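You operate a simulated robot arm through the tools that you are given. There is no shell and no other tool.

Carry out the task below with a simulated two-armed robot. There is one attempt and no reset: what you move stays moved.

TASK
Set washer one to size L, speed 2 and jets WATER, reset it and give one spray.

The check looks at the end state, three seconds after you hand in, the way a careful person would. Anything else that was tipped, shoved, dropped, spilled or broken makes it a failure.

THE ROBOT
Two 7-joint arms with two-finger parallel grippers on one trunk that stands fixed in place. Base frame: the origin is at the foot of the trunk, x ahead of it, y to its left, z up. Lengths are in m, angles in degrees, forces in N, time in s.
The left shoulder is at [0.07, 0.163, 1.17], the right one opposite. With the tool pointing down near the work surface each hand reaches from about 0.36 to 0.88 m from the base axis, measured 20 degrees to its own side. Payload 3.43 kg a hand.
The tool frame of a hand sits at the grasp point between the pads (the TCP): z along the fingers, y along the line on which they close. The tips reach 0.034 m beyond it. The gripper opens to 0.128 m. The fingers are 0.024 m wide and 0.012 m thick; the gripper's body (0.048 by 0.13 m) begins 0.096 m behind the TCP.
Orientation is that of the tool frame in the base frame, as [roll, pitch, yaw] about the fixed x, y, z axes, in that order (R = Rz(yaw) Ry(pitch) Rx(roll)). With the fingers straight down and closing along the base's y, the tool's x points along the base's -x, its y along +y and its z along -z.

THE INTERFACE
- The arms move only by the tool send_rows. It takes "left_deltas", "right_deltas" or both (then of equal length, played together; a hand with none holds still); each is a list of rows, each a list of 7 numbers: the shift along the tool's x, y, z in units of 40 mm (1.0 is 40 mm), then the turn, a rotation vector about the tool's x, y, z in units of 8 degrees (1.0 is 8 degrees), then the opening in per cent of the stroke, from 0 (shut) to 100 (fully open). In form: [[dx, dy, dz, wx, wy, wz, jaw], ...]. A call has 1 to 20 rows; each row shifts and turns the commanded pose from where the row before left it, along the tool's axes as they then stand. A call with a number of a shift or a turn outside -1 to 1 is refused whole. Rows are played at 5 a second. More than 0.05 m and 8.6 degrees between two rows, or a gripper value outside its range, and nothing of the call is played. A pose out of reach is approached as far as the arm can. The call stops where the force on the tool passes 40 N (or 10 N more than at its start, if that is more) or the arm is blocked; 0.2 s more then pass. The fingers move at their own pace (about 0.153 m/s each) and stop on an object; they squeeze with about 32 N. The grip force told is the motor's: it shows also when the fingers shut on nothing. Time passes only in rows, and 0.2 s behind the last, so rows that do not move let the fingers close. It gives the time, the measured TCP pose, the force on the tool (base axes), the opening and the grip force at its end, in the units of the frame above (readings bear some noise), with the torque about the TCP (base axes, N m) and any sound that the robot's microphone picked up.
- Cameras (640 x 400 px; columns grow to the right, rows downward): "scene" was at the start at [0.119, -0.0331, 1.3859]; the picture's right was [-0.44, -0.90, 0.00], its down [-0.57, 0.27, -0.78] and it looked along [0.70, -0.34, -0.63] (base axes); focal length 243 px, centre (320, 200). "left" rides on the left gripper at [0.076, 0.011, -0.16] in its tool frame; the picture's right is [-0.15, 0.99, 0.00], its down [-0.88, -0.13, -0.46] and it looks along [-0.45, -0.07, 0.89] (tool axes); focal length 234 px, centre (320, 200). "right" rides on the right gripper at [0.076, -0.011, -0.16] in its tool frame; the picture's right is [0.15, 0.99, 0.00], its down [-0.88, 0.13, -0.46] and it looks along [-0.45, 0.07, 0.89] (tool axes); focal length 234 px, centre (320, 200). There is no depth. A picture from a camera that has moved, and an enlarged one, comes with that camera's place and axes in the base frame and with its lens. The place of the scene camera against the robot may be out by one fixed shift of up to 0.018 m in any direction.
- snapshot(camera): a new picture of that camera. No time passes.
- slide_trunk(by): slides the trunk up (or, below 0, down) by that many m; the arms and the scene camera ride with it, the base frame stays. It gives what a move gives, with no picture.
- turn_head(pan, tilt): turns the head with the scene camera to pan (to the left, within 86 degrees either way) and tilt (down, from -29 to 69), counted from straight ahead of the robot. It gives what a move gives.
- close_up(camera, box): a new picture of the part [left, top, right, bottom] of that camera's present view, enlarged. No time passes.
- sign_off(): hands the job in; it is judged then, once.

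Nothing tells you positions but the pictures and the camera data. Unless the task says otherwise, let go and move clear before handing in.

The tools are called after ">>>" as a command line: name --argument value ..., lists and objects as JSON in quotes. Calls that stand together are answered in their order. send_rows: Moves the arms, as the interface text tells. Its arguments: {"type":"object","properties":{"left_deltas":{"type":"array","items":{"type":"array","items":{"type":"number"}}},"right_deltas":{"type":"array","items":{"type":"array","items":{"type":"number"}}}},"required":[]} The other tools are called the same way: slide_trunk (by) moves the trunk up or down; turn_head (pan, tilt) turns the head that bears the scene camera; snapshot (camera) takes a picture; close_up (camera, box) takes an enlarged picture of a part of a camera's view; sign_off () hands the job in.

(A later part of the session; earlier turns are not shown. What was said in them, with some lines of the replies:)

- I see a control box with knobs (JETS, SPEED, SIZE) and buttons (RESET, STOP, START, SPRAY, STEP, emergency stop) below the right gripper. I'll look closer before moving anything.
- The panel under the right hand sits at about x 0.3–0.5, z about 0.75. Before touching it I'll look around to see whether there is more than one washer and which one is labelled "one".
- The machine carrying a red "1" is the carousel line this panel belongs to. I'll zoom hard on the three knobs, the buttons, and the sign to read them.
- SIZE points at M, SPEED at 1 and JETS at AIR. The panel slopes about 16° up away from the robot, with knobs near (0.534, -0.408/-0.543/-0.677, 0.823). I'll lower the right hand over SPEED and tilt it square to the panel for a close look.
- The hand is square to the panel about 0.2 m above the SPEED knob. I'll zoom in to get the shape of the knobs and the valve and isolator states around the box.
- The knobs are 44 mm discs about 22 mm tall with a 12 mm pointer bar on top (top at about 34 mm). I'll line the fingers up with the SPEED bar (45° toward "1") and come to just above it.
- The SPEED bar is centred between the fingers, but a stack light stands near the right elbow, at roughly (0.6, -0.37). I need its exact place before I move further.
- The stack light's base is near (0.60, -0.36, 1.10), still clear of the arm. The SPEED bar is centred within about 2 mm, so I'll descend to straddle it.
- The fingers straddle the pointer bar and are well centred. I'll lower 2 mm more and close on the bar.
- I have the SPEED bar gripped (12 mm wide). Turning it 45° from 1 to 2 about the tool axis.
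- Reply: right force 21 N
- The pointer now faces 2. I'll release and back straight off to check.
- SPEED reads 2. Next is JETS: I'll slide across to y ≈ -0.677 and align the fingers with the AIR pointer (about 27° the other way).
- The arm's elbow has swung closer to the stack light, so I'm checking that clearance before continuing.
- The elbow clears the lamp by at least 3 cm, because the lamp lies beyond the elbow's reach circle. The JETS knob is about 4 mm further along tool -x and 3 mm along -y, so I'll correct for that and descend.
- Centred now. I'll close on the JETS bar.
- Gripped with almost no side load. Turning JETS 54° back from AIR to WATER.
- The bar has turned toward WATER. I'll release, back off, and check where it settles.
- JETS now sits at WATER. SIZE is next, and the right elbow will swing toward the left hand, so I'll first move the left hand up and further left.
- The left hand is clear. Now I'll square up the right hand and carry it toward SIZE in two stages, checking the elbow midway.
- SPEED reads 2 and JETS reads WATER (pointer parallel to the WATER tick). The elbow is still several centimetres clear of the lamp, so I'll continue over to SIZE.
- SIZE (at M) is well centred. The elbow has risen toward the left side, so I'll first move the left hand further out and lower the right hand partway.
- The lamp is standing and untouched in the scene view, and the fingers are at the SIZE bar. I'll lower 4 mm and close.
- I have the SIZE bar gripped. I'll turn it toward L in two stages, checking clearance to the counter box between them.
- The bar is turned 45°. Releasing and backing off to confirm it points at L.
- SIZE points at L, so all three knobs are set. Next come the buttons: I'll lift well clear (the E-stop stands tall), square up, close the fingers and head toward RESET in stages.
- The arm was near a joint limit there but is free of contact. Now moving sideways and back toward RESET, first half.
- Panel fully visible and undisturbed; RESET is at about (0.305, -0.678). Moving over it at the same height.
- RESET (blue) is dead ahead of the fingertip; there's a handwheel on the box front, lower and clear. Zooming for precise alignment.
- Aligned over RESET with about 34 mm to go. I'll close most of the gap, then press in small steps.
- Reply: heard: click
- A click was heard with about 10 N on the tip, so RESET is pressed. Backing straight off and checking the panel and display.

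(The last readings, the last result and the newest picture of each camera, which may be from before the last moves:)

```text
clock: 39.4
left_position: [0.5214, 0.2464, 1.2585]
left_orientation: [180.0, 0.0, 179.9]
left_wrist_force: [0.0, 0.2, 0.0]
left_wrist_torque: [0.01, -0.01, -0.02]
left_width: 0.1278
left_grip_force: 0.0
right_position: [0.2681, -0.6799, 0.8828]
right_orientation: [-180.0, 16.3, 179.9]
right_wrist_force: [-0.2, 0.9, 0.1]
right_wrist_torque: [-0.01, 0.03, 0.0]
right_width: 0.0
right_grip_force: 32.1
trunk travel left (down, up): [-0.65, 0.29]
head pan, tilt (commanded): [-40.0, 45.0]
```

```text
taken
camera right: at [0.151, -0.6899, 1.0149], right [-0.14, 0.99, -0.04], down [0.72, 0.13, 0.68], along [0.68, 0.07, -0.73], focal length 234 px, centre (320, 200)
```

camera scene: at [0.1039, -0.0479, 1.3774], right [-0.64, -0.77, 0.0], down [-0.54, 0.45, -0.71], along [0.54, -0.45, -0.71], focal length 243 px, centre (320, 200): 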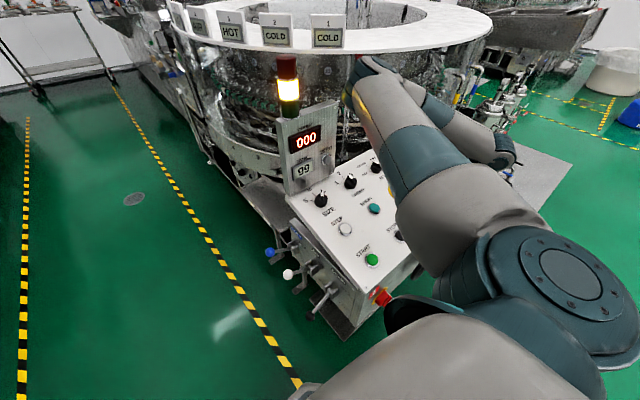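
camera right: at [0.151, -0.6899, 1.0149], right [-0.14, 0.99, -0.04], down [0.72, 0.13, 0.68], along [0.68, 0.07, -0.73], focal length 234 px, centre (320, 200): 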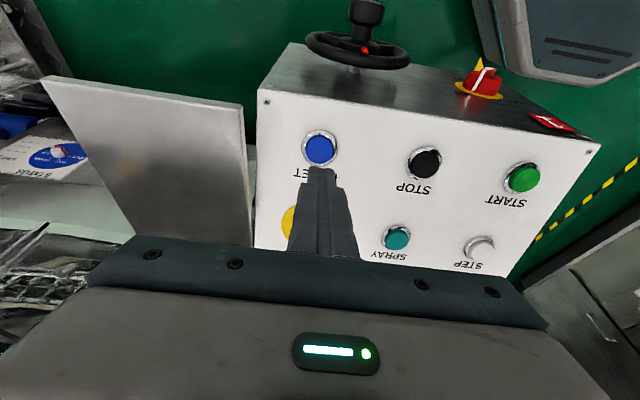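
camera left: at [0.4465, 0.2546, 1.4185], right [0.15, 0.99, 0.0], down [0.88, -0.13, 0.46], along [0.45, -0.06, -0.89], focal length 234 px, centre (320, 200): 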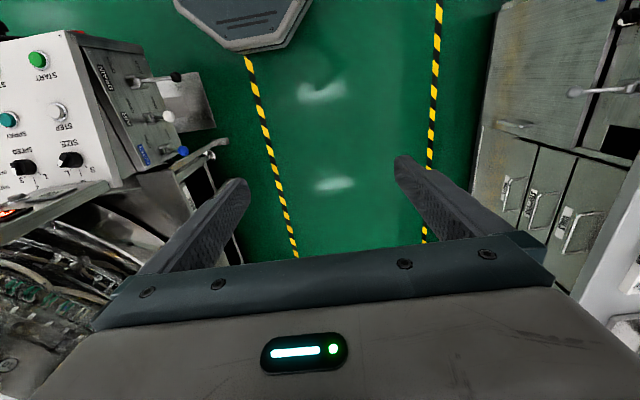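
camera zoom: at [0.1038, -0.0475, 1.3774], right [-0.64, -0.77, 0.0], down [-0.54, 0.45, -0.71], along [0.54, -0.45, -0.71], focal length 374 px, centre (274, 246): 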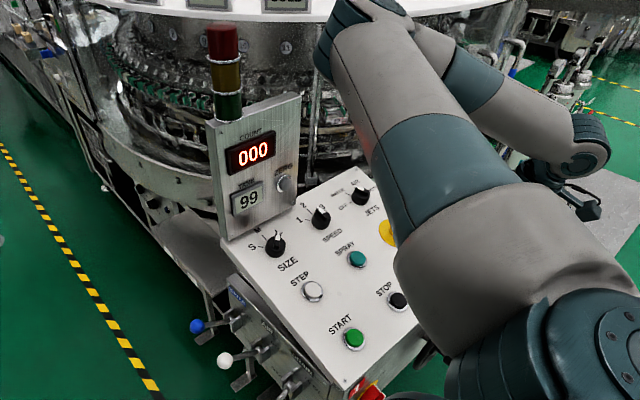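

RESET took: the amber lamp went out and nothing else changed. Now I'll rise and move over SPRAY.

>>> send_rows --right_deltas '[[0, 0, -0.86, 0, 0, 0, 0], [0, 0, -0.86, 0, 0, 0, 0], [0, 0, -0.86, 0, 0, 0, 0], [-0.7475, 0.84, 0, 0, 0, 0, 0], [-0.7475, 0.84, 0, 0, 0, 0, 0], [-0.7475, 0.84, 0, 0, 0, 0, 0], [-0.7475, 0.84, 0, 0, 0, 0, 0], [0, 0, 0, 0, 0, 0, 0]]'

>>> snapshot --camera "right"

>>> close_up --camera "right" --box '[270, 90, 370, 190]'

>>> snapshot --camera "scene"

```text
clock: 41.2
left_position: [0.5197, 0.2447, 1.2594]
left_orientation: [179.9, 0.0, 180.0]
left_wrist_force: [-0.8, -1.4, 0.5]
left_wrist_torque: [0.06, -0.03, 0.02]
left_width: 0.128
left_grip_force: 0.1
right_position: [0.354, -0.5458, 1.0174]
right_orientation: [179.9, 16.2, 179.9]
right_wrist_force: [0.4, -0.3, -0.2]
right_wrist_torque: [0.02, -0.01, 0.03]
right_width: 0.0
right_grip_force: 31.9
trunk travel left (down, up): [-0.65, 0.29]
head pan, tilt (commanded): [-40.0, 45.0]
```

```text
taken
camera right: at [0.2373, -0.5559, 1.1485], right [-0.14, 0.99, -0.04], down [0.72, 0.13, 0.68], along [0.68, 0.07, -0.73], focal length 234 px, centre (320, 200)
```

right: 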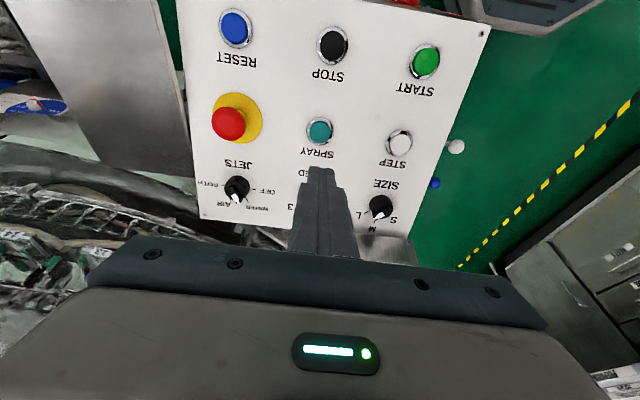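

```text
4.00 times, centred on (320, 140) of right
camera zoom: at [0.2373, -0.5559, 1.1485], right [-0.14, 0.99, -0.04], down [0.72, 0.13, 0.68], along [0.68, 0.07, -0.73], focal length 937 px, centre (320, 440)
```

zoom: 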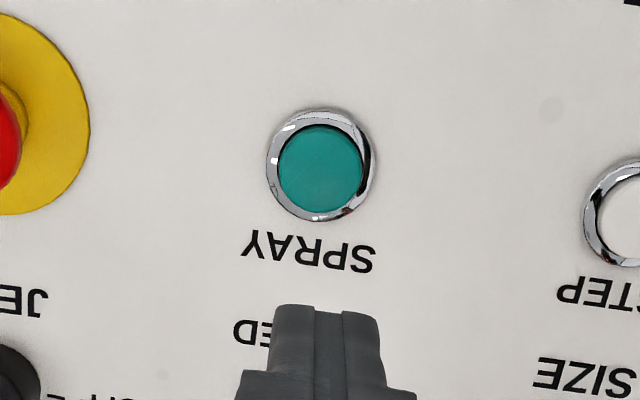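

```text
taken
camera scene: at [0.1033, -0.0498, 1.3774], right [-0.64, -0.77, 0.0], down [-0.54, 0.46, -0.71], along [0.54, -0.45, -0.71], focal length 243 px, centre (320, 200)
```

scene: 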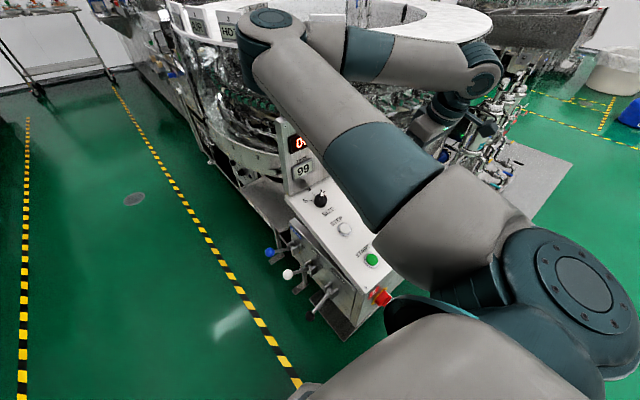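

SPRAY is centred under the fingertips. Descending to just above it.

>>> send_rows --right_deltas '[[0.03, 0, 0.8, 0, 0, 0, 0], [0, 0, 0.8, 0, 0, 0, 0], [0, 0, 0.8, 0, 0, 0, 0], [0, 0, 0.8, 0, 0, 0, 0], [0, 0, 0.8, 0, 0, 0, 0], [0, 0, 0.4, 0, 0, 0, 0], [0, 0, 0.2, 0, 0, 0, 0], [0, 0, 0, 0, 0, 0, 0]]'

>>> close_up --camera "right" --box '[240, 80, 400, 230]'

>>> snapshot --camera "scene"

```text
clock: 43.0
left_position: [0.5212, 0.247, 1.2589]
left_orientation: [-180.0, 0.0, -180.0]
left_wrist_force: [0.1, 0.0, 1.2]
left_wrist_torque: [0.01, 0.0, 0.01]
left_width: 0.1279
left_grip_force: 0.0
right_position: [0.403, -0.5458, 0.836]
right_orientation: [179.9, 16.2, -180.0]
right_wrist_force: [-0.2, -0.3, 0.6]
right_wrist_torque: [-0.01, 0.01, -0.04]
right_width: 0.0001
right_grip_force: 32.0
trunk travel left (down, up): [-0.65, 0.29]
head pan, tilt (commanded): [-40.0, 45.0]
```

```text
2.67 times, centred on (320, 155) of right
camera zoom: at [0.2863, -0.5563, 0.9682], right [-0.14, 0.99, -0.04], down [0.72, 0.13, 0.68], along [0.68, 0.07, -0.73], focal length 624 px, centre (320, 320)
```

zoom: 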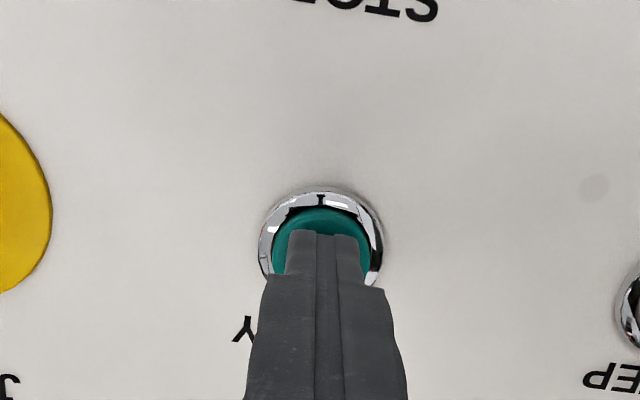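

```text
taken
camera scene: at [0.1042, -0.048, 1.3774], right [-0.64, -0.77, 0.0], down [-0.54, 0.45, -0.71], along [0.54, -0.45, -0.71], focal length 243 px, centre (320, 200)
```

scene: 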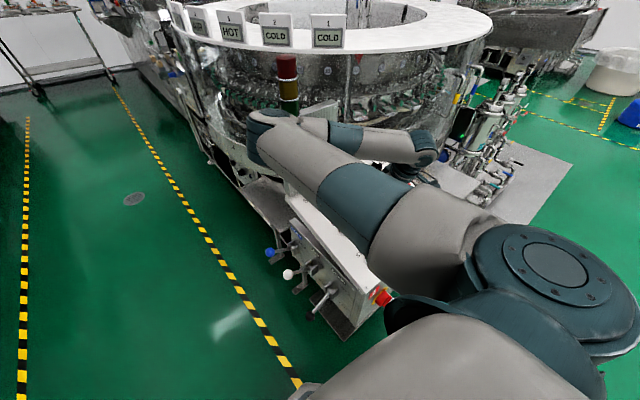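

About 6–7 mm above SPRAY, arm clear of the counter box. Pressing once.

>>> send_rows --right_deltas '[[0, 0, 0.1, 0, 0, 0, 0], [0, 0, 0.05, 0, 0, 0, 0], [0, 0, 0.05, 0, 0, 0, 0], [0, 0, 0, 0, 0, 0, 0]]'

```text
clock: 44.0
left_position: [0.5204, 0.2459, 1.2588]
left_orientation: [-180.0, -0.1, 179.9]
left_wrist_force: [-0.4, 0.2, 0.7]
left_wrist_torque: [0.01, 0.01, 0.04]
left_width: 0.1279
left_grip_force: 0.1
right_position: [0.4044, -0.5457, 0.8304]
right_orientation: [-179.9, 16.3, -180.0]
right_wrist_force: [-0.4, 1.0, 1.4]
right_wrist_torque: [0.02, 0.03, 0.02]
right_width: 0.0001
right_grip_force: 31.6
trunk travel left (down, up): [-0.65, 0.29]
head pan, tilt (commanded): [-40.0, 45.0]
```

No click yet, only light contact. Continuing in 2 mm steps.

>>> send_rows --right_deltas '[[0, 0, 0.04, 0, 0, 0, 0], [0, 0, 0.04, 0, 0, 0, 0], [0, 0, 0, 0, 0, 0, 0]]'

```text
clock: 44.8
left_position: [0.5196, 0.2469, 1.2593]
left_orientation: [-180.0, -0.1, -180.0]
left_wrist_force: [0.2, 0.0, 0.3]
left_wrist_torque: [-0.03, -0.01, -0.01]
left_width: 0.1279
left_grip_force: 0.1
right_position: [0.4061, -0.5467, 0.8273]
right_orientation: [-180.0, 16.2, 180.0]
right_wrist_force: [-1.8, 1.6, 4.0]
right_wrist_torque: [0.08, 0.08, 0.02]
right_width: 0.0
right_grip_force: 31.9
trunk travel left (down, up): [-0.65, 0.29]
head pan, tilt (commanded): [-40.0, 45.0]
heard: click
```

Click heard. Releasing straight away and backing off to check the result.

>>> send_rows --right_deltas '[[0, 0, -0.5, 0, 0, 0, 0], [0, 0, -0.8, 0, 0, 0, 0], [0, 0, -0.9, 0, 0, 0, 0], [0, 0, -0.9, 0, 0, 0, 0], [0, 0, -0.9, 0, 0, 0, 0], [0, 0, -0.8, 0, 0, 0, 0]]'

>>> snapshot --camera "scene"

>>> close_up --camera "scene" --box '[240, 100, 400, 300]'

>>> snapshot --camera "right"

>>> snapshot --camera "left"

```text
clock: 46.2
left_position: [0.5203, 0.247, 1.2593]
left_orientation: [180.0, -0.1, -180.0]
left_wrist_force: [0.5, -0.2, -0.4]
left_wrist_torque: [-0.01, -0.03, 0.02]
left_width: 0.1281
left_grip_force: 0.0
right_position: [0.354, -0.5454, 1.0127]
right_orientation: [180.0, 16.2, -179.9]
right_wrist_force: [-0.3, 0.8, 0.4]
right_wrist_torque: [-0.05, 0.0, -0.02]
right_width: 0.0002
right_grip_force: 32.2
trunk travel left (down, up): [-0.65, 0.29]
head pan, tilt (commanded): [-40.0, 45.0]
```

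```text
taken
camera scene: at [0.1037, -0.0477, 1.3774], right [-0.64, -0.77, 0.0], down [-0.54, 0.45, -0.71], along [0.54, -0.45, -0.71], focal length 243 px, centre (320, 200)
```

scene: 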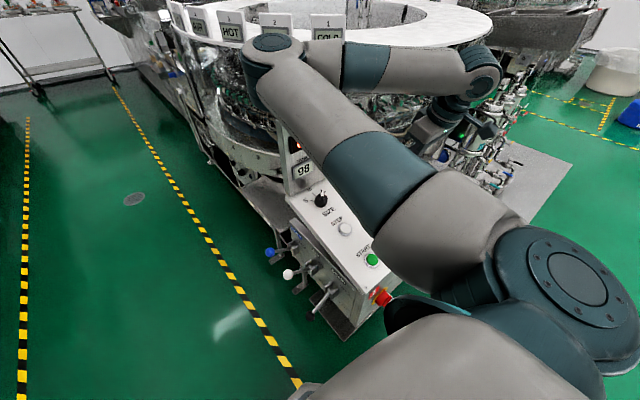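

```text
2.00 times, centred on (320, 200) of scene
camera zoom: at [0.1037, -0.0477, 1.3774], right [-0.64, -0.77, 0.0], down [-0.54, 0.45, -0.71], along [0.54, -0.45, -0.71], focal length 486 px, centre (320, 200)
```

zoom: 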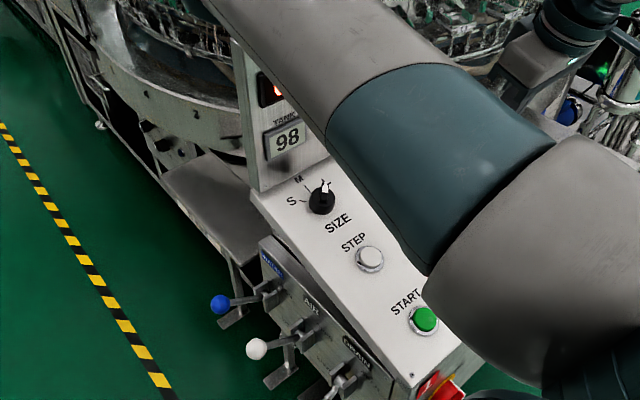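

```text
taken
camera right: at [0.2371, -0.5558, 1.1447], right [-0.14, 0.99, -0.04], down [0.72, 0.13, 0.68], along [0.68, 0.07, -0.73], focal length 234 px, centre (320, 200)
```

right: 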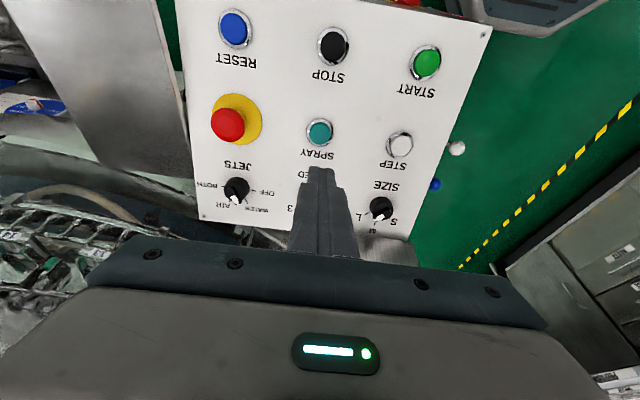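

```text
taken
camera left: at [0.4458, 0.2576, 1.4181], right [0.15, 0.99, 0.0], down [0.88, -0.13, 0.46], along [0.45, -0.07, -0.89], focal length 234 px, centre (320, 200)
```

left: 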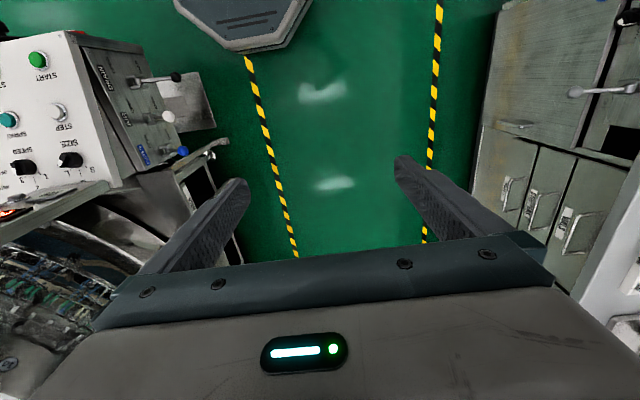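

TANK dropped from 99 to 98, so exactly one spray was given. I'll move the right arm clear and verify all the knobs and displays.

>>> send_rows --right_deltas '[[0.7475, -0.84, 0, 0, 0, 0, 0], [0.7475, -0.84, 0, 0, 0, 0, 0], [0.7475, -0.84, 0, 0, 0, 0, 0], [0.7475, -0.84, 0, 0, 0, 0, 0], [0, 0, -0.8, 0, 0, 0, 0], [0, 0, 0, 0, 0, 0, 0]]'

>>> snapshot --camera "scene"

>>> close_up --camera "scene" --box '[255, 40, 415, 160]'

>>> close_up --camera "scene" --box '[270, 140, 420, 250]'

>>> snapshot --camera "right"

```text
clock: 47.6
left_position: [0.5213, 0.2458, 1.2583]
left_orientation: [180.0, 0.0, -179.9]
left_wrist_force: [-0.5, 0.1, -0.5]
left_wrist_torque: [0.01, 0.04, -0.04]
left_width: 0.1282
left_grip_force: 0.1
right_position: [0.2312, -0.6828, 1.0104]
right_orientation: [179.9, 16.1, 179.9]
right_wrist_force: [0.8, 0.3, -0.3]
right_wrist_torque: [0.05, -0.01, 0.03]
right_width: 0.0
right_grip_force: 32.5
trunk travel left (down, up): [-0.65, 0.29]
head pan, tilt (commanded): [-40.0, 45.0]
```

```text
taken
camera scene: at [0.1046, -0.0486, 1.3773], right [-0.64, -0.77, 0.0], down [-0.54, 0.46, -0.71], along [0.54, -0.45, -0.71], focal length 243 px, centre (320, 200)
```

scene: 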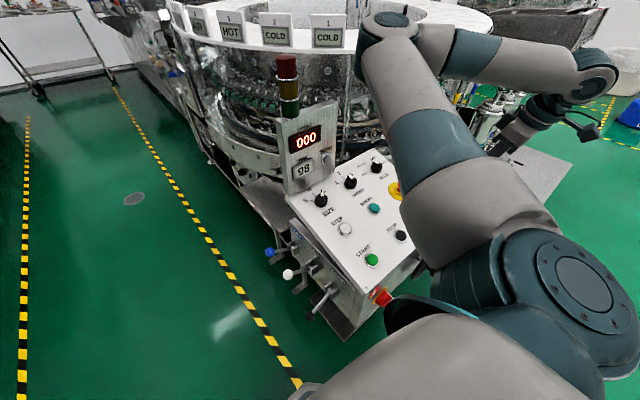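

```text
3.33 times, centred on (335, 100) of scene
camera zoom: at [0.1046, -0.0486, 1.3773], right [-0.64, -0.77, 0.0], down [-0.54, 0.46, -0.71], along [0.54, -0.45, -0.71], focal length 810 px, centre (270, 533)
```

zoom: 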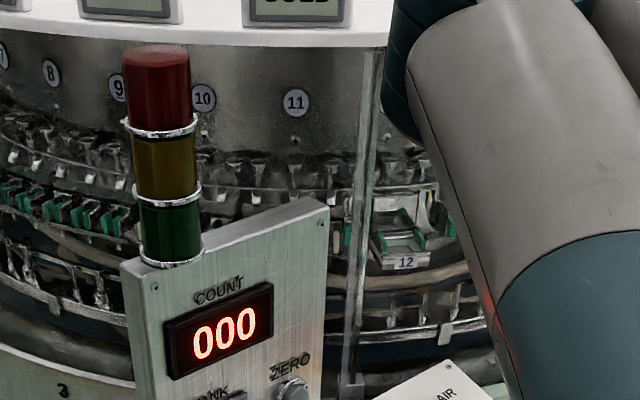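

```text
3.64 times, centred on (345, 195) of scene
camera zoom: at [0.1046, -0.0486, 1.3773], right [-0.64, -0.77, 0.0], down [-0.54, 0.46, -0.71], along [0.54, -0.45, -0.71], focal length 884 px, centre (229, 218)
```

zoom: 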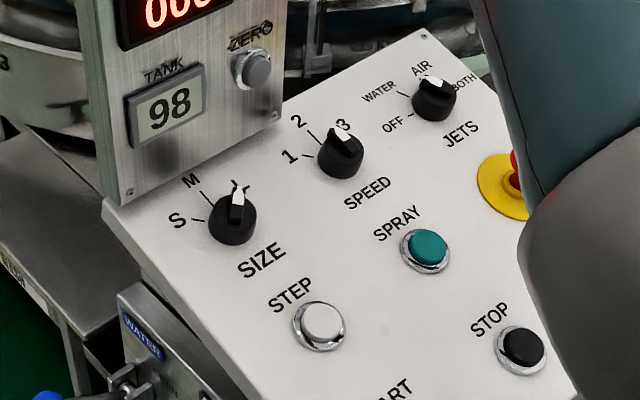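

```text
taken
camera right: at [0.1141, -0.6925, 1.1426], right [-0.14, 0.99, -0.04], down [0.72, 0.13, 0.68], along [0.68, 0.07, -0.73], focal length 234 px, centre (320, 200)
```

right: 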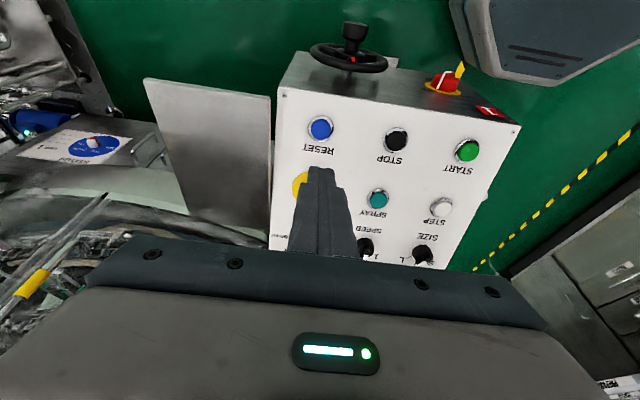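

SIZE, SPEED and JETS are foreshortened in this view, so I'll zoom in hard on each knob to be sure of the pointers.

>>> close_up --camera "scene" --box '[330, 160, 370, 195]'

>>> close_up --camera "scene" --box '[355, 150, 400, 185]'

>>> close_up --camera "left" --box '[0, 130, 100, 210]'

>>> close_up --camera "right" --box '[260, 100, 500, 270]'

```text
11.43 times, centred on (350, 178) of scene
camera zoom: at [0.1046, -0.0486, 1.3773], right [-0.64, -0.77, 0.0], down [-0.54, 0.46, -0.71], along [0.54, -0.45, -0.71], focal length 2778 px, centre (-23, 457)
```

zoom: 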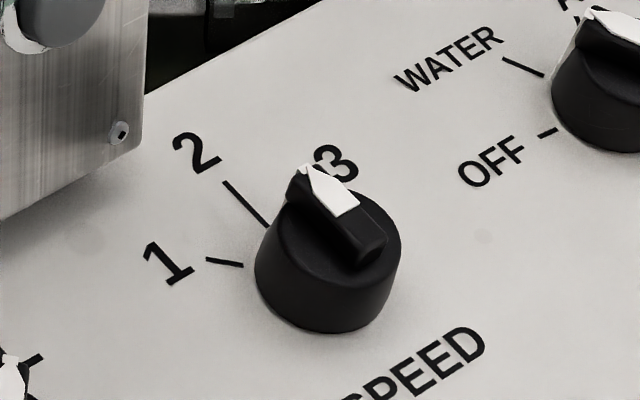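

```text
11.43 times, centred on (378, 168) of scene
camera zoom: at [0.1046, -0.0486, 1.3773], right [-0.64, -0.77, 0.0], down [-0.54, 0.46, -0.71], along [0.54, -0.45, -0.71], focal length 2778 px, centre (-337, 571)
```

zoom: 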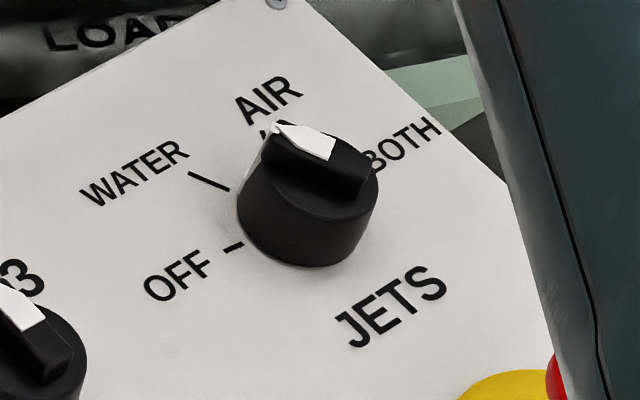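

```text
5.00 times, centred on (50, 170) of left
camera zoom: at [0.4468, 0.2567, 1.418], right [0.15, 0.99, 0.0], down [0.88, -0.13, 0.46], along [0.45, -0.07, -0.89], focal length 1171 px, centre (1670, 350)
```

zoom: 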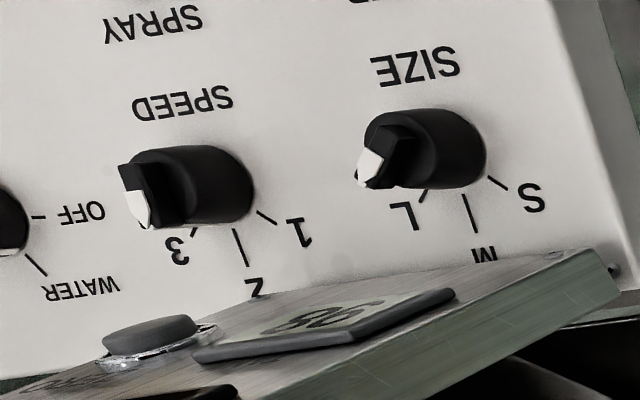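

```text
2.35 times, centred on (380, 185) of right
camera zoom: at [0.1141, -0.6925, 1.1426], right [-0.14, 0.99, -0.04], down [0.72, 0.13, 0.68], along [0.68, 0.07, -0.73], focal length 551 px, centre (179, 235)
```

zoom: 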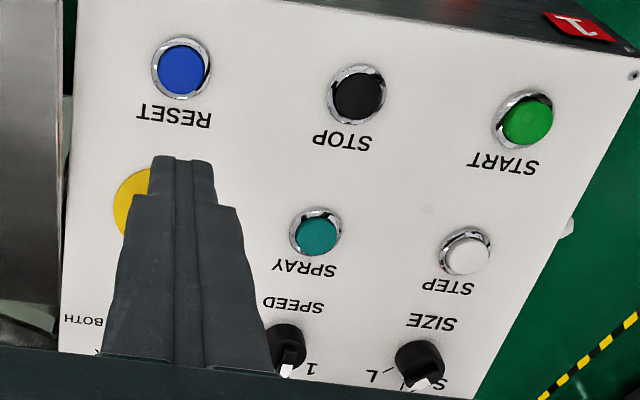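

All three knobs check out: SIZE at L, and the SPEED and JETS pointers parallel to the 2 and WATER ticks. RESET put out the amber lamp, the one spray took TANK from 99 to 98, and COUNT is still 000. Both hands are clear, so I'm handing in.

>>> sign_off

```text
The job is handed in.
```

Washer one is set to size L, speed 2 and jets WATER. I then reset it and gave it one spray. The job is handed in; I haven't seen a verdict on it.

- **Knobs:** close-up pictures after each turn show SIZE at L, SPEED at 2 and JETS at WATER.
- **Reset:** the RESET button clicked when pressed, and the amber light on the stack lamp went out.
- **Spray:** SPRAY clicked once. The TANK display went from 99 to 98 and COUNT stayed at 000.
- **Surroundings:** the pictures show nothing else moved. The arm's elbow passed near the stack lamp, but the lamp was still upright at the end.

Both hands were clear of the panel when I handed in. I took the panel under the right hand to be washer one. It was the only one within reach, but I saw no label on it saying "washer one"; the red "1" nearby is on a unit marked "TUNNEL".
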